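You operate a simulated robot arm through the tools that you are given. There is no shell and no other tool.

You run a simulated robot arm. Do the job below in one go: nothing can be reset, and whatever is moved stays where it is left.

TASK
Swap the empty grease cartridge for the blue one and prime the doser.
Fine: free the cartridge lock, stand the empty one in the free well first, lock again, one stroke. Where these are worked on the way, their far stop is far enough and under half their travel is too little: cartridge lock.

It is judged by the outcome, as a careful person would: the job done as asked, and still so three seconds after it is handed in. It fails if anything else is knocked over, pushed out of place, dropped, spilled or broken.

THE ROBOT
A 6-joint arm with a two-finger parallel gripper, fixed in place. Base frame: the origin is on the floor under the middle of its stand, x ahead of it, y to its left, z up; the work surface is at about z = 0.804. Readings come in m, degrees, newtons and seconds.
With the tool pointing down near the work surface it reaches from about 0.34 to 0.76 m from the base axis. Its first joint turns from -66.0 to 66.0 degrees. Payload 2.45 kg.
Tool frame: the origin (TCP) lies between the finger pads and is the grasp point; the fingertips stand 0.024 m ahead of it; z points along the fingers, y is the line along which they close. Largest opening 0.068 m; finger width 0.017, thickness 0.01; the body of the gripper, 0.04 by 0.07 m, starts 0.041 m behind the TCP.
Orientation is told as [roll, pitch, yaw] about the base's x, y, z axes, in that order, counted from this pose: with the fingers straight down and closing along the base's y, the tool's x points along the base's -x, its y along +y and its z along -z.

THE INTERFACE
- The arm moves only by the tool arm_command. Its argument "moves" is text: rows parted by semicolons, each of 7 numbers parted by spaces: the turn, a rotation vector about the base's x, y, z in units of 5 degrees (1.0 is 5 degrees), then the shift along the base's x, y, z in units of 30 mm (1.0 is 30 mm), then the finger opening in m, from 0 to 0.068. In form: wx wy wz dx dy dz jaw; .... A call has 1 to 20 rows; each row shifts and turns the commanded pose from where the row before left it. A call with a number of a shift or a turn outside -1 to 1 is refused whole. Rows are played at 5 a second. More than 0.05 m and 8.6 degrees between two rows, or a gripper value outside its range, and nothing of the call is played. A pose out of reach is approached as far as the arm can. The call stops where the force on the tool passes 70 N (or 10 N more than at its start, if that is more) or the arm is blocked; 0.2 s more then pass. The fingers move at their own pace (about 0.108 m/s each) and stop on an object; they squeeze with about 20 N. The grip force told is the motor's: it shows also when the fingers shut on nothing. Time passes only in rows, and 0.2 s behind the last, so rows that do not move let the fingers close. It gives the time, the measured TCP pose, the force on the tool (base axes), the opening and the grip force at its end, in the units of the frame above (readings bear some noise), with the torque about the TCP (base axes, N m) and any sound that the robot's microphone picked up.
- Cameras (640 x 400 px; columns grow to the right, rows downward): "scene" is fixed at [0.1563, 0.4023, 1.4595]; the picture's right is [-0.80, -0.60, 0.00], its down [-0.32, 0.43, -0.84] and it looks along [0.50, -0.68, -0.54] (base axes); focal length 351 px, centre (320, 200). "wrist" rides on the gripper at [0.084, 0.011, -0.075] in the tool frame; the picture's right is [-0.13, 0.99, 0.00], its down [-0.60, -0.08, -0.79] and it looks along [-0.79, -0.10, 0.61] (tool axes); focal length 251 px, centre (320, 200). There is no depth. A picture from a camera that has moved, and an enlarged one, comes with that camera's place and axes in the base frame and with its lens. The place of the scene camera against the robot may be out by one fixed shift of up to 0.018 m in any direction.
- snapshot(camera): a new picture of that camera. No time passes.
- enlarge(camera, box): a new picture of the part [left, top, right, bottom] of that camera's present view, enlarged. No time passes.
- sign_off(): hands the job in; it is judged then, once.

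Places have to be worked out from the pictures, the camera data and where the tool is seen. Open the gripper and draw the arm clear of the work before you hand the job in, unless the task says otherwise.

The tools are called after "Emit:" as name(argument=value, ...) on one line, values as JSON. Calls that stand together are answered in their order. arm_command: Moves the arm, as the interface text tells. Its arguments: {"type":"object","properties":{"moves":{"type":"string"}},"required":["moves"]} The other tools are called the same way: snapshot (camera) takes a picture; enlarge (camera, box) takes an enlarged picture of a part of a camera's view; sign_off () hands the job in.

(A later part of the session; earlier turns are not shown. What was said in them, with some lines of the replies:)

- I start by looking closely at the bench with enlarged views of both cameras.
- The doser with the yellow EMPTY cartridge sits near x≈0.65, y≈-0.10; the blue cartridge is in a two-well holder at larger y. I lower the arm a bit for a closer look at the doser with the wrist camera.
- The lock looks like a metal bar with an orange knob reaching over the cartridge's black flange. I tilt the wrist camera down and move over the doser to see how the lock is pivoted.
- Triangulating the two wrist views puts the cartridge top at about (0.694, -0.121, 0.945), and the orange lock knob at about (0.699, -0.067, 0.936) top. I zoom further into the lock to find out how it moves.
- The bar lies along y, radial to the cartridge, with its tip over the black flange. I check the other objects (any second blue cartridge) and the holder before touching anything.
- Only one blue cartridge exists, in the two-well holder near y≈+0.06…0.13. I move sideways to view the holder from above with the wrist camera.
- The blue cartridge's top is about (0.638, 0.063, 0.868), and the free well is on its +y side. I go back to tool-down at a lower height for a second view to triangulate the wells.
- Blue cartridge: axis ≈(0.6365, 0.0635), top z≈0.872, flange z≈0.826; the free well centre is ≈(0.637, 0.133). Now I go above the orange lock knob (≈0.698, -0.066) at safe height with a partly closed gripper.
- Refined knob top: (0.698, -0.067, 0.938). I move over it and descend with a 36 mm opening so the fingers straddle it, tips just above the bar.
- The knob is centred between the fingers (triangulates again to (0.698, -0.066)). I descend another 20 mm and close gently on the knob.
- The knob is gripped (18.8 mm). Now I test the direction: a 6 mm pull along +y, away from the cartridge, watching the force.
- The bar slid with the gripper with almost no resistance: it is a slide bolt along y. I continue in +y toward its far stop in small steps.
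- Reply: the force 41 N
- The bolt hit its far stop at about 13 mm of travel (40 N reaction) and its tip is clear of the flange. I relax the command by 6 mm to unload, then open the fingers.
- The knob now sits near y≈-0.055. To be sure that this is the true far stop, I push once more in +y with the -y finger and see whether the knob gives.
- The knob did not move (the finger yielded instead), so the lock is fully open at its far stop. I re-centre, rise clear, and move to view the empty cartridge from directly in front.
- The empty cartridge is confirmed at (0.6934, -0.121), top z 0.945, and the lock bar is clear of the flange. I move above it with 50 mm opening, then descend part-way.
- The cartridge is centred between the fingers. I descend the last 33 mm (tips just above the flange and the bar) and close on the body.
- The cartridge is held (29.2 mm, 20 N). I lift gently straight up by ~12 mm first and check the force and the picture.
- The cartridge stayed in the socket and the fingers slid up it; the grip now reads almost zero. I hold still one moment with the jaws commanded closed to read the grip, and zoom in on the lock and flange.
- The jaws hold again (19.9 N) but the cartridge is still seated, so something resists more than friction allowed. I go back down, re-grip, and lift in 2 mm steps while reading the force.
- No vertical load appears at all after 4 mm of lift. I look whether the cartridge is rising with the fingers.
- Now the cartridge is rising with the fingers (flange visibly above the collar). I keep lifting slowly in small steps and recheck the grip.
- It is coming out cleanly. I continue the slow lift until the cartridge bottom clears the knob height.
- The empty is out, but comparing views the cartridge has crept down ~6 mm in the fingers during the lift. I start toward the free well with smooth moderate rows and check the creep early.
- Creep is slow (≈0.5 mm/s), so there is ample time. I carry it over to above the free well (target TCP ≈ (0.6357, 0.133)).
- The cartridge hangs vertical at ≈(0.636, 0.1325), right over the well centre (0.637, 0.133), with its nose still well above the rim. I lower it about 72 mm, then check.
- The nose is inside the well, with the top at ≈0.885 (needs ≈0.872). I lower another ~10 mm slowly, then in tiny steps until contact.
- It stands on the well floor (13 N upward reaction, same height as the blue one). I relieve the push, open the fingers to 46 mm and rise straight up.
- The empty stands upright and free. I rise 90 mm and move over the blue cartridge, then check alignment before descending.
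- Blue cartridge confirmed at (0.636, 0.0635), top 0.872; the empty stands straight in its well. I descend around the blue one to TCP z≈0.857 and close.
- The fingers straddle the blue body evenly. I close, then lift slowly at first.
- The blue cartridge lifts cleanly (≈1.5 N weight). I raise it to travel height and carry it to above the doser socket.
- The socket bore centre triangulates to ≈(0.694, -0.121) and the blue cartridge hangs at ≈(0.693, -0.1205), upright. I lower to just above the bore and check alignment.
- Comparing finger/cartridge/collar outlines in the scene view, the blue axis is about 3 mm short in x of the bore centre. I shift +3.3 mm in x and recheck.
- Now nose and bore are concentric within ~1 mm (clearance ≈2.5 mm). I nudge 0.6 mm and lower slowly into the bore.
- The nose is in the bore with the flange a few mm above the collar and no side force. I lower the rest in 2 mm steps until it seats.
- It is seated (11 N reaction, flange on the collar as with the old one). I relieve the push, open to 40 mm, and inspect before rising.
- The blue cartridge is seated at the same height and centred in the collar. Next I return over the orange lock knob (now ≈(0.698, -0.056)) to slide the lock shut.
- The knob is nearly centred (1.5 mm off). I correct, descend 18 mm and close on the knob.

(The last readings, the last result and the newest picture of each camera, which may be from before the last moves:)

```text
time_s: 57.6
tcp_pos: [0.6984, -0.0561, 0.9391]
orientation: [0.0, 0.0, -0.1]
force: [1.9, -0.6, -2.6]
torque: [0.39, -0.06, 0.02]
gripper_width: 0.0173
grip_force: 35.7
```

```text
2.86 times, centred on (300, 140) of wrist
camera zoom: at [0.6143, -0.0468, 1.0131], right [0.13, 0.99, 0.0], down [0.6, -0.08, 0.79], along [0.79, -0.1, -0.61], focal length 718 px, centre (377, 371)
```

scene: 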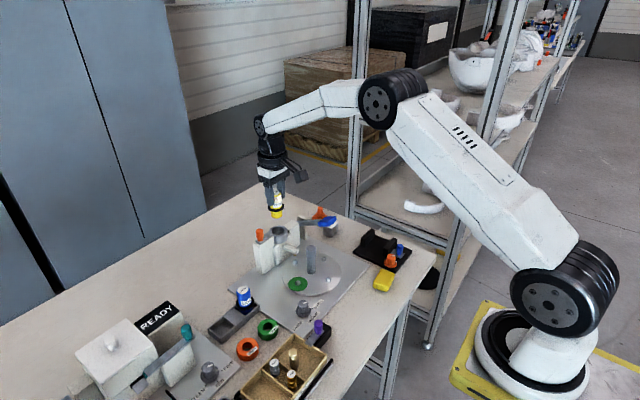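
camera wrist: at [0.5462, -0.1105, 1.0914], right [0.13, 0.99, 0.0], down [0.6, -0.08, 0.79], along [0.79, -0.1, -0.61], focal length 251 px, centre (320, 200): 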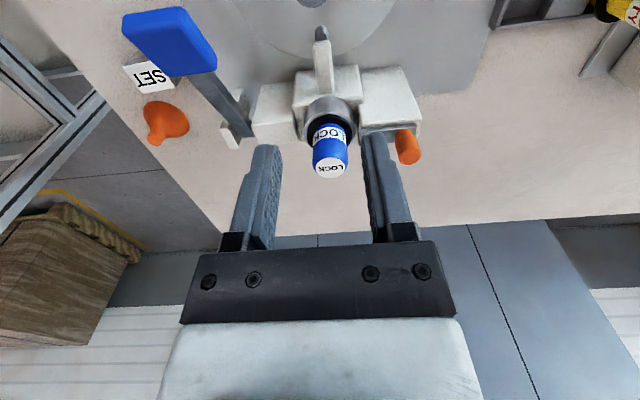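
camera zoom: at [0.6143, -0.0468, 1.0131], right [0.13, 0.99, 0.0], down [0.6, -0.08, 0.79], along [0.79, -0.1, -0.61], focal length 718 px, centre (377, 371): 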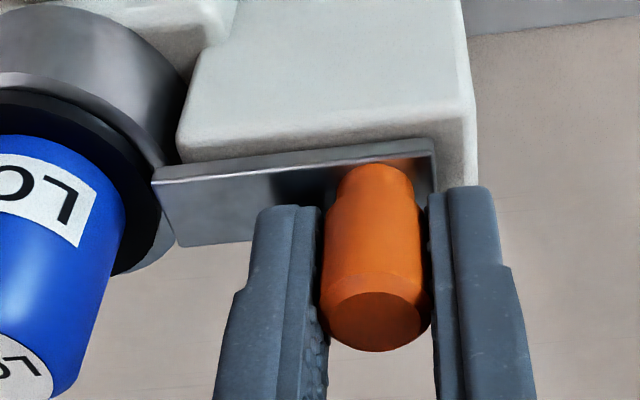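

The knob is gripped at y≈-0.056. I slide it toward the cartridge (-y) in small steps toward its locked stop.

Emit:
arm_command(moves="0 0 0 0 -0.1 0 0.01; 0 0 0 0 -0.1 0 0.01; 0 0 0 0 -0.08 0 0.01; 0 0 0 0 0 0 0.01")

Emit:
enlarge(camera="wrist", box=[200, 70, 400, 210])

```text
time_s: 58.6
tcp_pos: [0.6973, -0.0647, 0.939]
orientation: [0.0, -0.1, 0.0]
force: [-0.5, 1.6, 4.1]
torque: [0.33, 0.3, 0.06]
gripper_width: 0.0172
grip_force: 35.8
```

```text
2.86 times, centred on (300, 140) of wrist
camera zoom: at [0.6143, -0.0553, 1.0131], right [0.13, 0.99, 0.0], down [0.6, -0.08, 0.79], along [0.79, -0.1, -0.61], focal length 718 px, centre (377, 371)
```

zoom: 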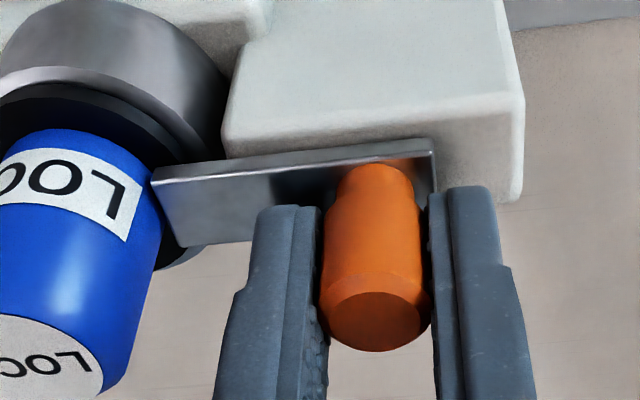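

It moved with little resistance to y≈-0.065. I push a few mm more to reach the locked stop.

Emit:
arm_command(moves="0 0 0 0 -0.08 0 0.01; 0 0 0 0 -0.08 0 0.01; 0 0 0 0 0 0 0.01")

Emit:
enlarge(camera="wrist", box=[200, 70, 400, 210])

Emit:
enlarge(camera="scene", box=[245, 200, 311, 250])

```text
time_s: 59.4
tcp_pos: [0.6978, -0.0668, 0.9383]
orientation: [0.0, 0.0, 0.3]
force: [-0.8, 28.7, 6.6]
torque: [-0.13, 0.51, -0.13]
gripper_width: 0.0172
grip_force: 36.1
```

```text
2.86 times, centred on (300, 140) of wrist
camera zoom: at [0.6143, -0.0566, 1.0131], right [0.13, 0.99, 0.0], down [0.6, -0.08, 0.79], along [0.79, -0.1, -0.61], focal length 718 px, centre (377, 371)
```

zoom: 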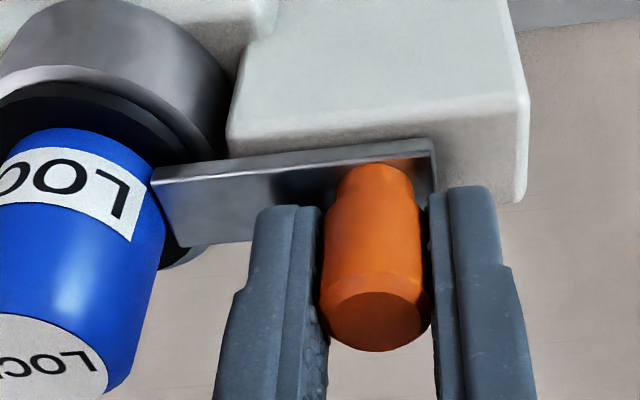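

```text
8.00 times, centred on (278, 225) of scene
camera zoom: at [0.1561, 0.4032, 1.4593], right [-0.8, -0.6, 0.0], down [-0.32, 0.43, -0.84], along [0.5, -0.68, -0.54], focal length 2810 px, centre (656, 0)
```

zoom: 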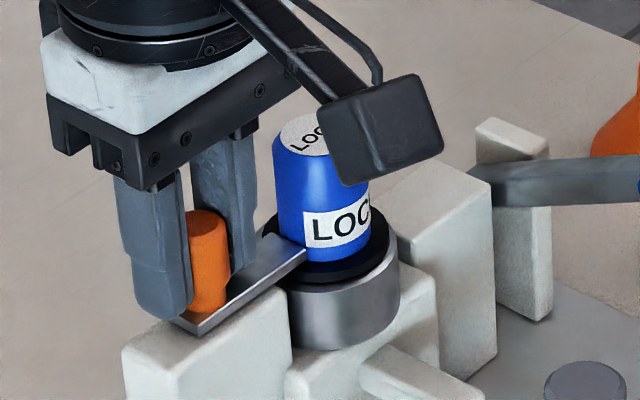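

The knob is back at y≈-0.067 (its original locked place) against a firm stop, the bar over the flange. I unload the push, release the knob and rise.

Emit:
arm_command(moves="0 0 0 0 0.14 0 0.01; 0 0 0 0 0 0 0.01; 0 0 0 0 0 0 0.026; 0 0 0 0 0 0 0.036; 0 0 0 0 0 0 0.036")

Emit:
arm_command(moves="0 0 0 0 0 0.3 0.036; 0 0 0 0 0 0.7 0.036; 0 0 0 0 0 0.8 0.036; 0 0 0 0 0 0.8 0.036; 0 0 0 -0.7 0 0 0.036; 0 0 0 -0.7 0 0 0.036; 0 0 0 -0.7 0 0 0.036; 0 0 0 -0.7 0 0 0.036; 0 0 0 0 0 0 0.036")

Emit:
enlarge(camera="scene", box=[245, 200, 345, 260])

Emit:
snapshot(camera="wrist")

```text
time_s: 60.6
tcp_pos: [0.6985, -0.0653, 0.9385]
orientation: [0.0, 0.0, 0.1]
force: [-0.6, -0.1, -0.1]
torque: [-0.03, 0.01, -0.01]
gripper_width: 0.0362
grip_force: 0.0
```

```text
time_s: 62.6
tcp_pos: [0.6124, -0.0659, 1.0166]
orientation: [0.0, 0.0, -0.1]
force: [-0.3, -0.9, 0.4]
torque: [0.0, 0.02, 0.03]
gripper_width: 0.0361
grip_force: 0.0
```

```text
6.40 times, centred on (295, 230) of scene
camera zoom: at [0.1563, 0.4023, 1.4595], right [-0.8, -0.6, 0.0], down [-0.32, 0.43, -0.84], along [0.5, -0.68, -0.54], focal length 2248 px, centre (480, 8)
```

zoom: 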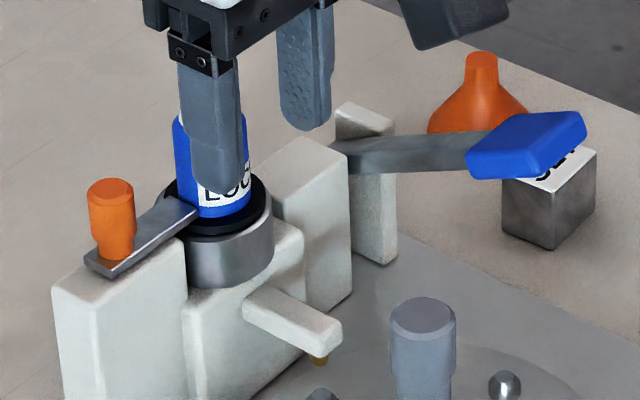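

```text
taken
camera wrist: at [0.5299, -0.0563, 1.0912], right [0.13, 0.99, 0.0], down [0.6, -0.08, 0.79], along [0.79, -0.1, -0.61], focal length 251 px, centre (320, 200)
```

wrist: 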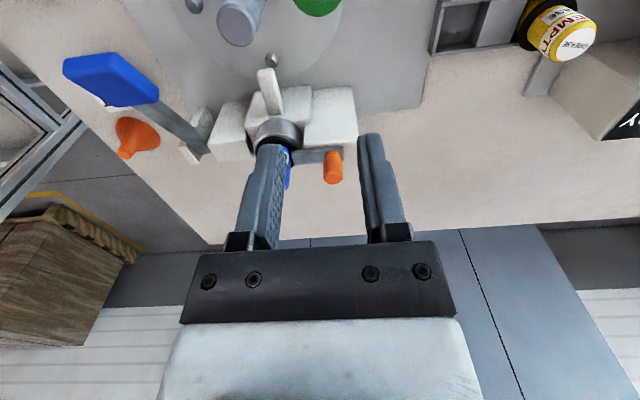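

The lock is closed over the blue cartridge's flange. Now I move to look at the blue-handled pump lever from two viewpoints.

Emit:
arm_command(moves="0 0 0 -0.7 0 0.5 0.03; 0 0 0 -0.7 -0.5 0.5 0.02; 0 0 0 -0.7 -0.7 0.3 0.01; 0 0 0 -0.7 -0.7 0 0.005; 0 0 0 -0.7 -0.7 0 0; 0 0 0 -0.2 -0.7 0 0; 0 0 0 0 -0.4 0 0; 0 0 0 0 0 0 0")

Emit:
snapshot(camera="wrist")

Emit:
enlarge(camera="wrist", box=[200, 40, 400, 180])

Emit:
snapshot(camera="scene")

```text
time_s: 64.4
tcp_pos: [0.5024, -0.1759, 1.0571]
orientation: [0.0, 0.0, 0.0]
force: [0.2, -0.4, -0.6]
torque: [0.01, 0.0, 0.05]
gripper_width: 0.0
grip_force: 19.3
```

```text
taken
camera wrist: at [0.4188, -0.1672, 1.1304], right [0.13, 0.99, 0.0], down [0.6, -0.08, 0.79], along [0.79, -0.1, -0.61], focal length 251 px, centre (320, 200)
```

wrist: 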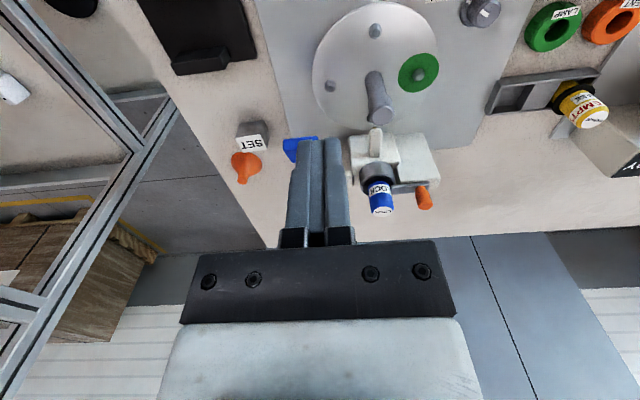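

```text
2.86 times, centred on (300, 110) of wrist
camera zoom: at [0.4188, -0.1672, 1.1304], right [0.13, 0.99, 0.0], down [0.6, -0.08, 0.79], along [0.79, -0.1, -0.61], focal length 718 px, centre (377, 457)
```

zoom: 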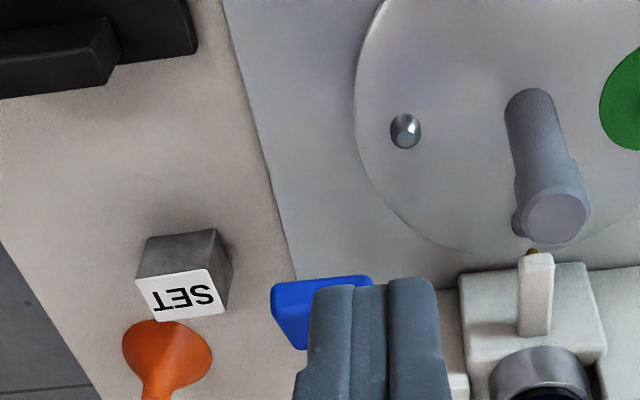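

```text
taken
```

scene: 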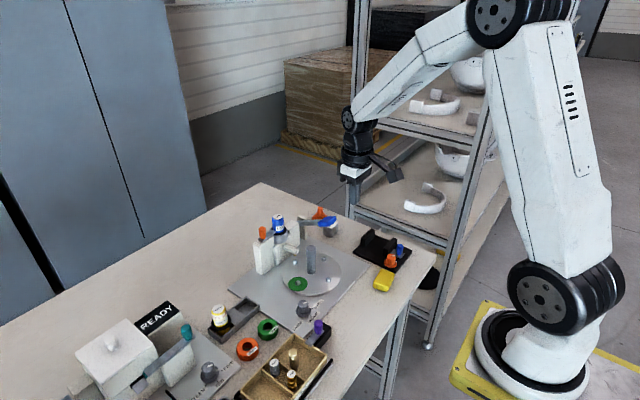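

The closed fingers hide the handle; I shift +y a little so it is visible beside them.

Emit:
arm_command(moves="0 0 0 0 0.8 0 0; 0 0 0 0 0.8 0 0; 0 0 0 0 0.4 0 0; 0 0 0 0 0 0 0")

Emit:
enlarge(camera="wrist", box=[170, 70, 310, 180])

Emit:
arm_command(moves="0 1 0 0 0 0 0; 0 1 0 0.3 0 0 0; 0 1 0 0.3 0 0 0; 0 1 0 0.3 0 0 0; 0 1 0 0.3 0 0 0; 0 1 0 0.3 0 0 0; 0 0 0 0 0 0 0")

Emit:
snapshot(camera="wrist")

Emit:
enlarge(camera="wrist", box=[170, 100, 310, 230])

```text
time_s: 65.4
tcp_pos: [0.5015, -0.1165, 1.055]
orientation: [0.0, -0.1, 0.0]
force: [0.0, 0.2, 1.2]
torque: [-0.02, -0.02, -0.03]
gripper_width: 0.0
grip_force: 20.2
```

```text
3.64 times, centred on (240, 125) of wrist
camera zoom: at [0.4193, -0.1071, 1.1299], right [0.13, 0.99, 0.0], down [0.6, -0.08, 0.79], along [0.79, -0.1, -0.61], focal length 914 px, centre (611, 473)
```

zoom: 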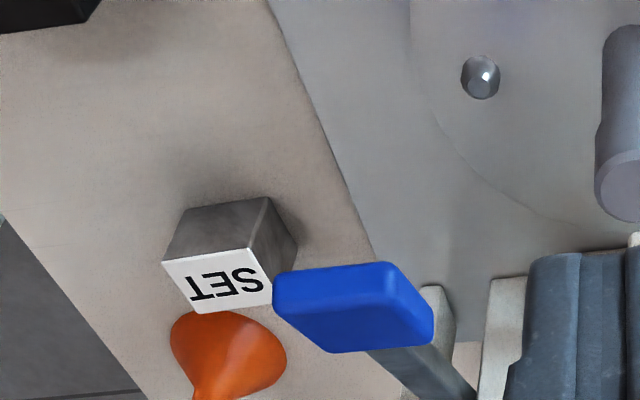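

```text
time_s: 67.0
tcp_pos: [0.5486, -0.1156, 1.0563]
orientation: [0.0, 30.2, 0.0]
force: [-0.2, 0.3, -0.1]
torque: [0.02, -0.01, 0.02]
gripper_width: 0.0
grip_force: 20.2
```

```text
taken
camera wrist: at [0.5136, -0.107, 1.1616], right [0.11, 0.99, -0.06], down [0.92, -0.08, 0.38], along [0.38, -0.1, -0.92], focal length 251 px, centre (320, 200)
```

wrist: 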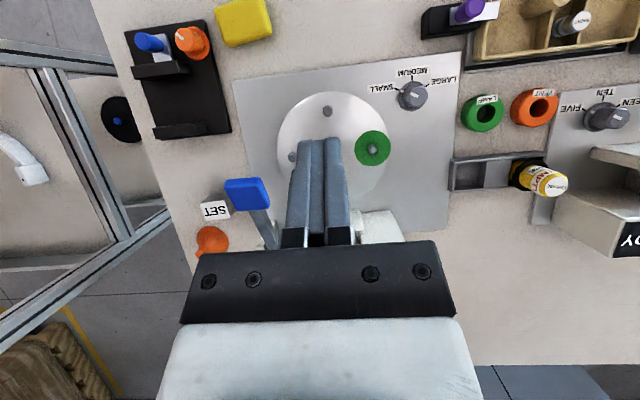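

```text
3.08 times, centred on (240, 165) of wrist
camera zoom: at [0.5136, -0.107, 1.1616], right [0.11, 0.99, -0.06], down [0.92, -0.08, 0.38], along [0.38, -0.1, -0.92], focal length 774 px, centre (566, 308)
```

zoom: 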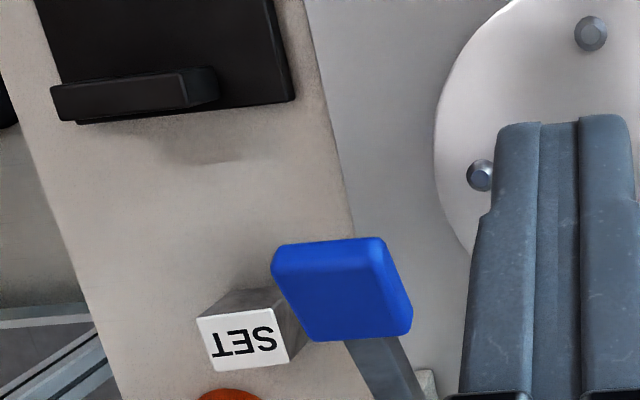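

The handle's top face is centred at ≈(0.599, -0.210, 0.918), spanning y -0.192…-0.228, and the lever slopes up from a pivot near x≈0.70. I return to tool-down and position the closed fingers above the handle.

Emit:
arm_command(moves="0 -1 0 0.27 -0.52 -0.1 0; 0 -1 0 0.27 -0.52 -0.1 0; 0 -1 0 0.27 -0.52 -0.1 0; 0 -1 0 0.27 -0.52 -0.1 0; 0 -1 0 0.27 -0.52 -0.1 0; 0 -1 0 0.27 -0.52 -0.1 0; 0 0 0 0 0 -0.5 0; 0 0 0 0 0 -0.5 0; 0 0 0 0 0 0 0")

Emit:
snapshot(camera="wrist")

Emit:
snapshot(camera="scene")

Emit:
enlarge(camera="scene", box=[275, 165, 375, 245])

```text
time_s: 69.0
tcp_pos: [0.5959, -0.2093, 1.0084]
orientation: [0.0, 0.1, 0.0]
force: [0.3, 0.0, -0.4]
torque: [0.06, 0.03, -0.02]
gripper_width: 0.0
grip_force: 20.0
```

```text
taken
camera wrist: at [0.5125, -0.2005, 1.0819], right [0.13, 0.99, 0.0], down [0.6, -0.08, 0.79], along [0.79, -0.1, -0.61], focal length 251 px, centre (320, 200)
```

wrist: 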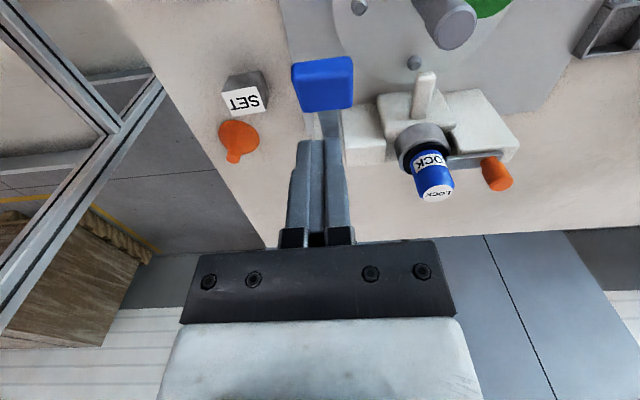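

```text
taken
```

scene: 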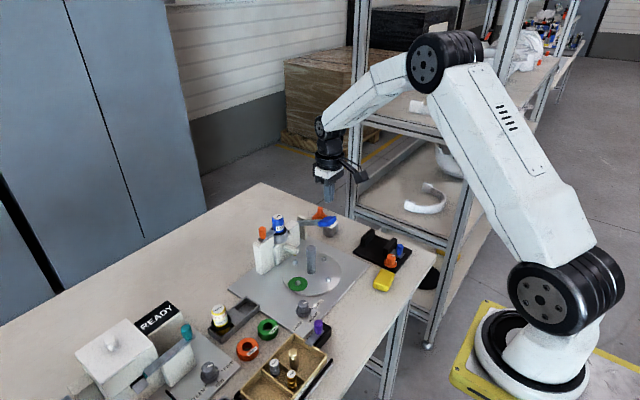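

```text
5.00 times, centred on (325, 205) of scene
camera zoom: at [0.1563, 0.4023, 1.4595], right [-0.8, -0.6, 0.0], down [-0.32, 0.43, -0.84], along [0.5, -0.68, -0.54], focal length 1756 px, centre (295, 175)
```

zoom: 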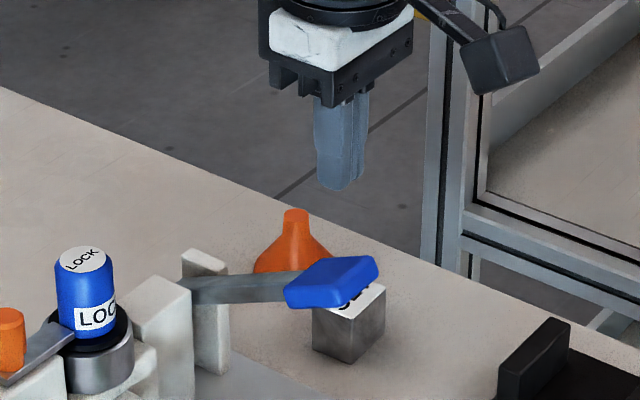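

The fingertips are right above the handle centre. I descend to just above it, then begin pressing down and watch the force.

Emit:
arm_command(moves="0 0 0 0 0 -0.7 0; 0 0 0 0 0 -0.7 0; 0 0 0 0 0 -0.5 0; 0 0 0 0 0 0 0")

Emit:
enlarge(camera="scene", box=[275, 180, 365, 250])

Emit:
enlarge(camera="wrist", box=[240, 60, 400, 200])

```text
time_s: 70.0
tcp_pos: [0.5969, -0.2107, 0.9496]
orientation: [0.0, -0.1, 0.0]
force: [0.5, -0.8, 1.8]
torque: [-0.01, 0.0, 0.02]
gripper_width: 0.0001
grip_force: 19.7
```

```text
5.71 times, centred on (320, 215) of scene
camera zoom: at [0.1563, 0.4023, 1.4595], right [-0.8, -0.6, 0.0], down [-0.32, 0.43, -0.84], along [0.5, -0.68, -0.54], focal length 2007 px, centre (320, 114)
```

zoom: 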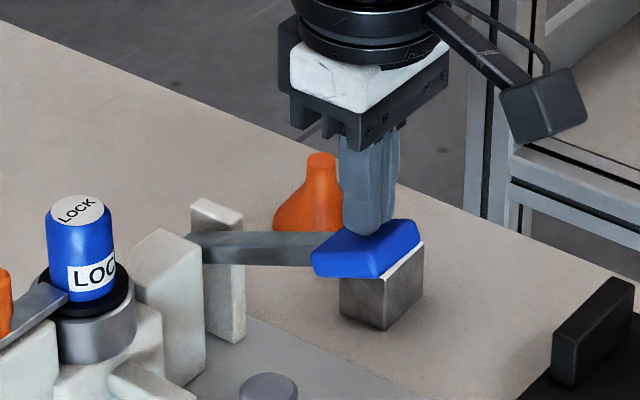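

```text
2.86 times, centred on (320, 130) of wrist
camera zoom: at [0.5135, -0.2008, 1.0244], right [0.13, 0.99, 0.0], down [0.6, -0.08, 0.79], along [0.79, -0.1, -0.61], focal length 718 px, centre (320, 400)
```

zoom: 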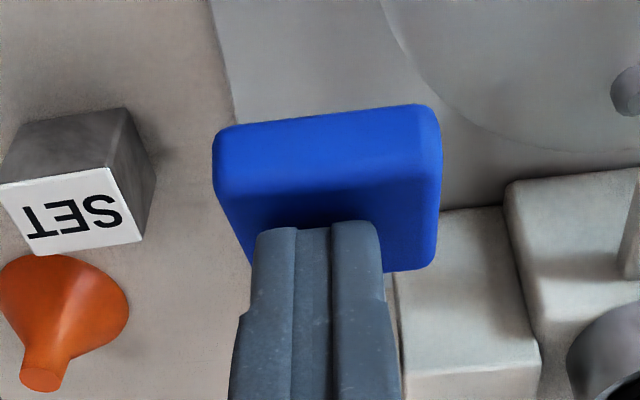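

Tips are at the handle's surface, well centred. I press down ~30 mm in one smooth motion and read the force and any sound.

Emit:
arm_command(moves="0 0 0 0 0 -0.2 0; 0 0 0 0 0 -0.25 0; 0 0 0 0 0 -0.25 0; 0 0 0 0 0 -0.25 0; 0 0 0 0 0 -0.2 0")

Emit:
enlarge(camera="scene", box=[275, 180, 365, 250])

Emit:
enlarge(camera="wrist", box=[240, 60, 400, 200])

```text
time_s: 71.2
tcp_pos: [0.5961, -0.2105, 0.9158]
orientation: [0.0, 0.0, 0.0]
force: [-1.1, 0.0, 4.0]
torque: [-0.02, 0.04, 0.0]
gripper_width: 0.0
grip_force: 19.9
```

```text
5.71 times, centred on (320, 215) of scene
camera zoom: at [0.1562, 0.4024, 1.4595], right [-0.8, -0.6, 0.0], down [-0.32, 0.43, -0.84], along [0.5, -0.68, -0.54], focal length 2007 px, centre (320, 114)
```

zoom: 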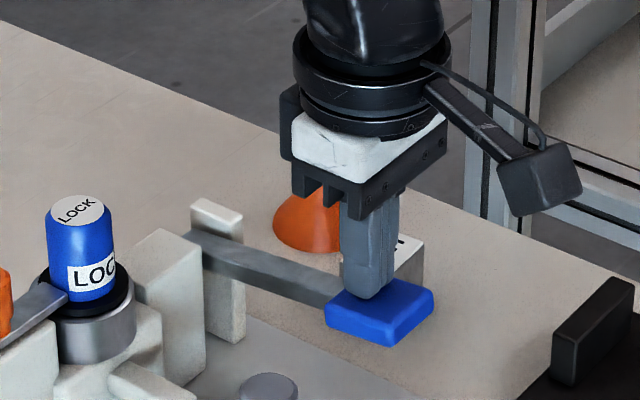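

```text
2.86 times, centred on (320, 130) of wrist
camera zoom: at [0.5123, -0.1999, 0.9894], right [0.13, 0.99, 0.0], down [0.6, -0.08, 0.79], along [0.79, -0.1, -0.61], focal length 718 px, centre (320, 400)
```

zoom: 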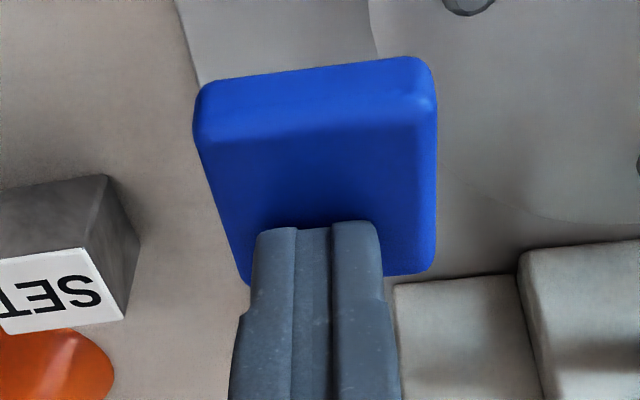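

The lever follows down with ~4 N. I continue pressing toward its bottom stop.

Emit:
arm_command(moves="0 0 0 0 0 -0.2 0; 0 0 0 0 0 -0.2 0; 0 0 0 0 0 -0.15 0")

Emit:
enlarge(camera="scene", box=[275, 180, 365, 250])

```text
time_s: 72.0
tcp_pos: [0.5961, -0.2117, 0.9011]
orientation: [0.0, 0.0, -0.1]
force: [-15.7, 6.1, 29.5]
torque: [0.15, 0.27, 0.01]
gripper_width: 0.0001
grip_force: 19.7
```

```text
5.71 times, centred on (320, 215) of scene
camera zoom: at [0.1553, 0.4027, 1.4595], right [-0.8, -0.6, 0.0], down [-0.32, 0.43, -0.84], along [0.5, -0.68, -0.54], focal length 2007 px, centre (320, 114)
```

zoom: 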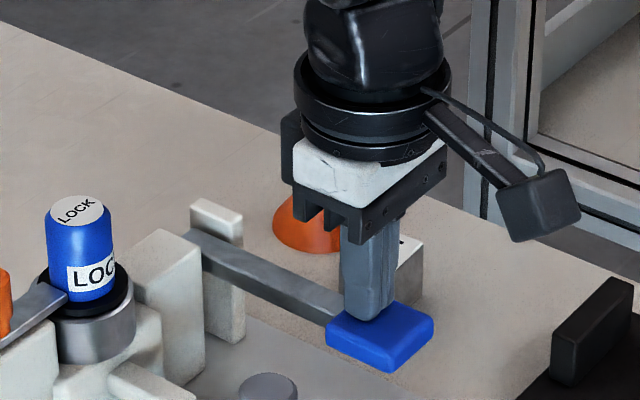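

The force jumped to ~30 N, which suggests the bottom stop. I press 2 mm more to confirm it doesn't move further.

Emit:
arm_command(moves="0 0 0 0 0 -0.07 0; 0 0 0 0 0 0 0")

Emit:
enlarge(camera="scene", box=[275, 180, 365, 250])

Emit:
enlarge(camera="wrist", box=[240, 40, 420, 200])

```text
time_s: 72.6
tcp_pos: [0.5953, -0.2117, 0.9015]
orientation: [-0.1, -0.4, -0.1]
force: [-17.4, 7.0, 49.4]
torque: [0.19, 0.38, 0.1]
gripper_width: 0.0001
grip_force: 19.6
```

```text
5.71 times, centred on (320, 215) of scene
camera zoom: at [0.1549, 0.4029, 1.4595], right [-0.8, -0.6, 0.0], down [-0.32, 0.43, -0.84], along [0.5, -0.68, -0.54], focal length 2007 px, centre (320, 114)
```

zoom: 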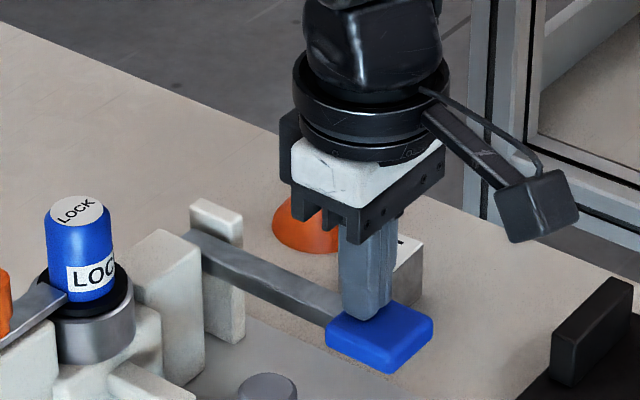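

```text
2.50 times, centred on (330, 120) of wrist
camera zoom: at [0.5129, -0.2011, 0.9752], right [0.13, 0.99, 0.0], down [0.6, -0.08, 0.8], along [0.79, -0.1, -0.6], focal length 629 px, centre (295, 400)
```

zoom: 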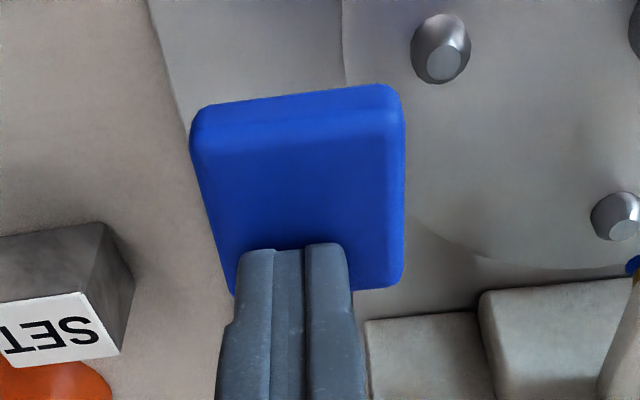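

Firm stop confirmed (49 N, no further travel), and a blue drop seems to show at the nozzle tip. I now raise slowly to let the lever come back.

Emit:
arm_command(moves="0 0 0 0 0 0.2 0; 0 0 0 0 0 0.2 0; 0 0 0 0 0 0.2 0; 0 0 0 0 0 0.2 0; 0 0 0 0 0 0.3 0; 0 0 0 0 0 0.3 0; 0 0 0 0 0 0.4 0; 0 0 0 0 0 0.5 0; 0 0 0 0 0 0.5 0; 0 0 0 0 0 0 0")

Emit:
enlarge(camera="scene", box=[255, 180, 365, 265])

Emit:
snapshot(camera="wrist")

```text
time_s: 74.8
tcp_pos: [0.5958, -0.2102, 0.9804]
orientation: [0.0, 0.0, 0.0]
force: [0.2, -0.5, -0.3]
torque: [-0.01, -0.02, 0.02]
gripper_width: 0.0
grip_force: 20.3
```

```text
4.71 times, centred on (310, 222) of scene
camera zoom: at [0.1563, 0.4023, 1.4595], right [-0.8, -0.6, 0.0], down [-0.32, 0.43, -0.84], along [0.5, -0.68, -0.54], focal length 1653 px, centre (367, 94)
```

zoom: 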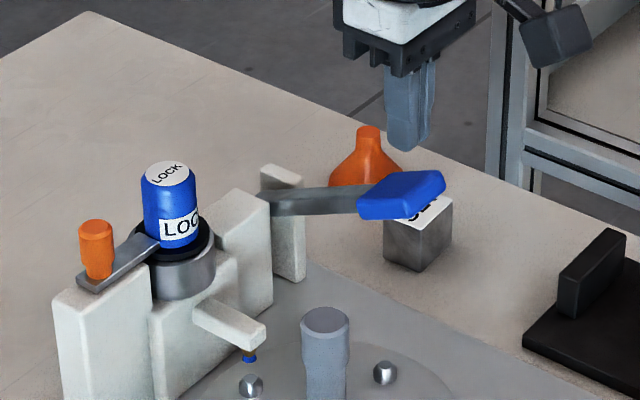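

```text
taken
camera wrist: at [0.5121, -0.1998, 1.0548], right [0.13, 0.99, 0.0], down [0.6, -0.08, 0.79], along [0.79, -0.1, -0.61], focal length 251 px, centre (320, 200)
```

wrist: 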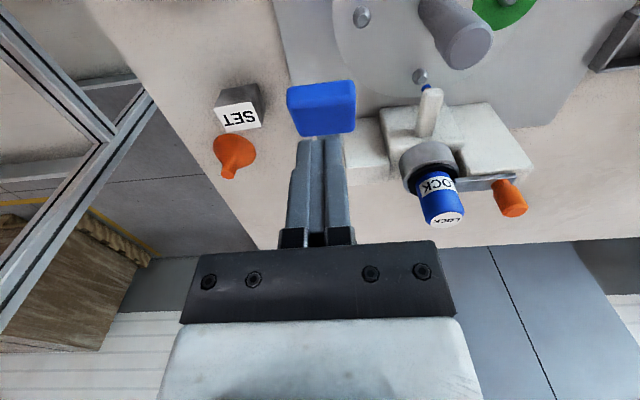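

The lever sprang back up and a blue drop hangs at the nozzle: one stroke done, doser primed. I raise the arm clear, retreat and open the gripper.

Emit:
arm_command(moves="0 0 0 0 0 0.8 0; 0 0 0 0 0 0.9 0; 0 0 0 -0.3 0.3 0.9 0; 0 0 0 -0.6 0.6 0.9 0.02; 0 0 0 -0.8 0.8 0.9 0.04; 0 0 0 -0.8 0.8 0.9 0.068; 0 0 0 -0.8 0.8 0.9 0.068; 0 0 0 -0.8 0.8 0.9 0.068; 0 0 0 -0.6 0.8 0.6 0.068; 0 0 0 0 0.8 0 0.068; 0 0 0 0 0.6 0 0.068; 0 0 0 0 0 0 0.068")

Emit:
snapshot(camera="scene")

Emit:
enlarge(camera="scene", box=[245, 195, 345, 260])

Emit:
enlarge(camera="scene", box=[190, 270, 290, 350])

Emit:
snapshot(camera="wrist")

```text
time_s: 77.4
tcp_pos: [0.4545, -0.0199, 1.2104]
orientation: [0.0, 0.0, 0.0]
force: [-0.1, -0.3, -0.6]
torque: [-0.01, 0.02, 0.02]
gripper_width: 0.0677
grip_force: 0.0
```

```text
taken
```

scene: 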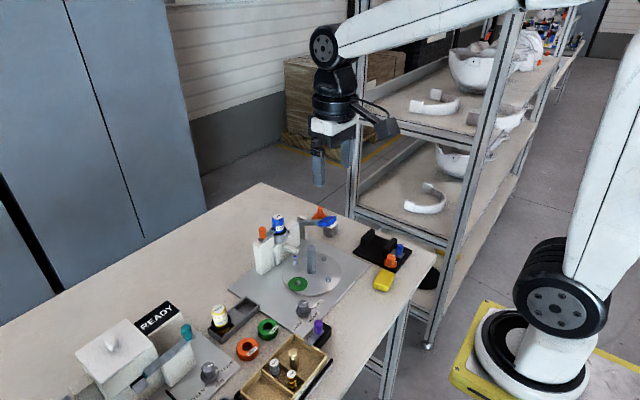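

```text
6.15 times, centred on (295, 228) of scene
camera zoom: at [0.1563, 0.4024, 1.4595], right [-0.8, -0.6, 0.0], down [-0.32, 0.43, -0.84], along [0.5, -0.68, -0.54], focal length 2162 px, centre (474, 31)
```

zoom: 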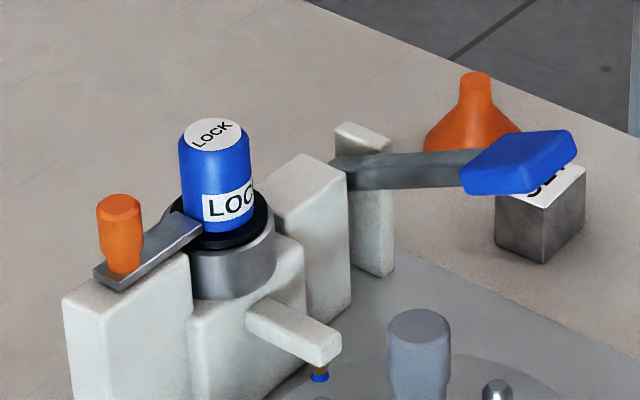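

```text
5.00 times, centred on (240, 310) of scene
camera zoom: at [0.1563, 0.4024, 1.4595], right [-0.8, -0.6, 0.0], down [-0.32, 0.43, -0.84], along [0.5, -0.68, -0.54], focal length 1756 px, centre (720, -350)
```

zoom: 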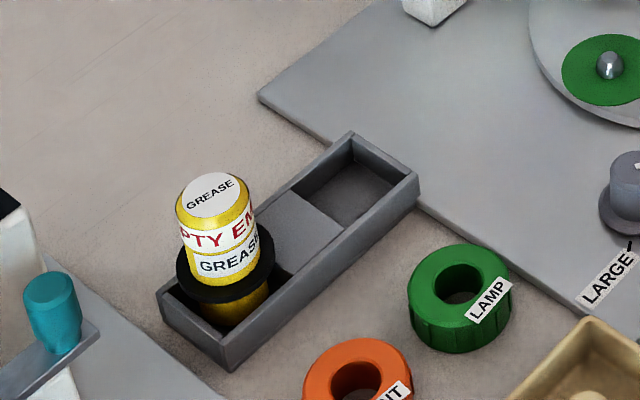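

```text
taken
camera wrist: at [0.3714, -0.0098, 1.2852], right [0.13, 0.99, 0.0], down [0.6, -0.08, 0.79], along [0.79, -0.1, -0.61], focal length 251 px, centre (320, 200)
```

wrist: 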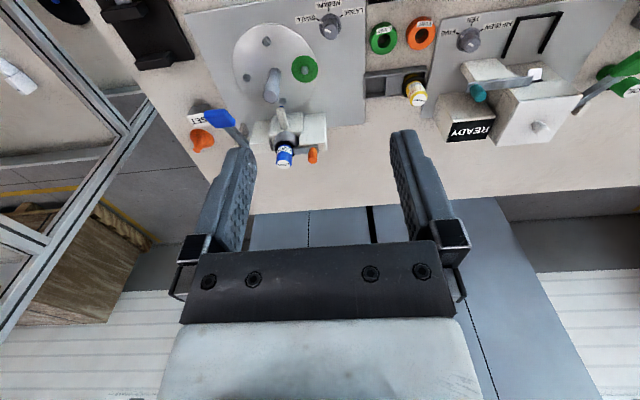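

Everything checks out in the final pictures: the blue cartridge is seated with the lock closed over its flange, and the empty stands in the other well. The lever is back up after one stroke with a blue drop at the nozzle, nothing else has moved, and the arm is clear with the gripper open. I hand the job in.

Emit:
sign_off()

```text
The job is handed in.
```

The blue cartridge is in the doser with the lock closed, and the doser is primed with one stroke. I handed the job in with the gripper open and the arm drawn clear; no verdict came back.

- **Lock opened:** I slid the orange-knobbed bar about 11 mm to its far stop, which cleared the cartridge flange.
- **Empty cartridge:** It stands upright in the well that was free. My first lift slipped and left it seated in the socket. The second lift worked, and I set it down without dropping it.
- **Blue cartridge:** It sits in the socket at the same height as the old one. The lock bar is back over its flange at its original position.
- **Priming stroke:** I pressed the lever once to its bottom stop and it sprang back up. A blue drop now hangs at the nozzle tip.

In the final pictures nothing else on the bench appears to have been moved or knocked over.
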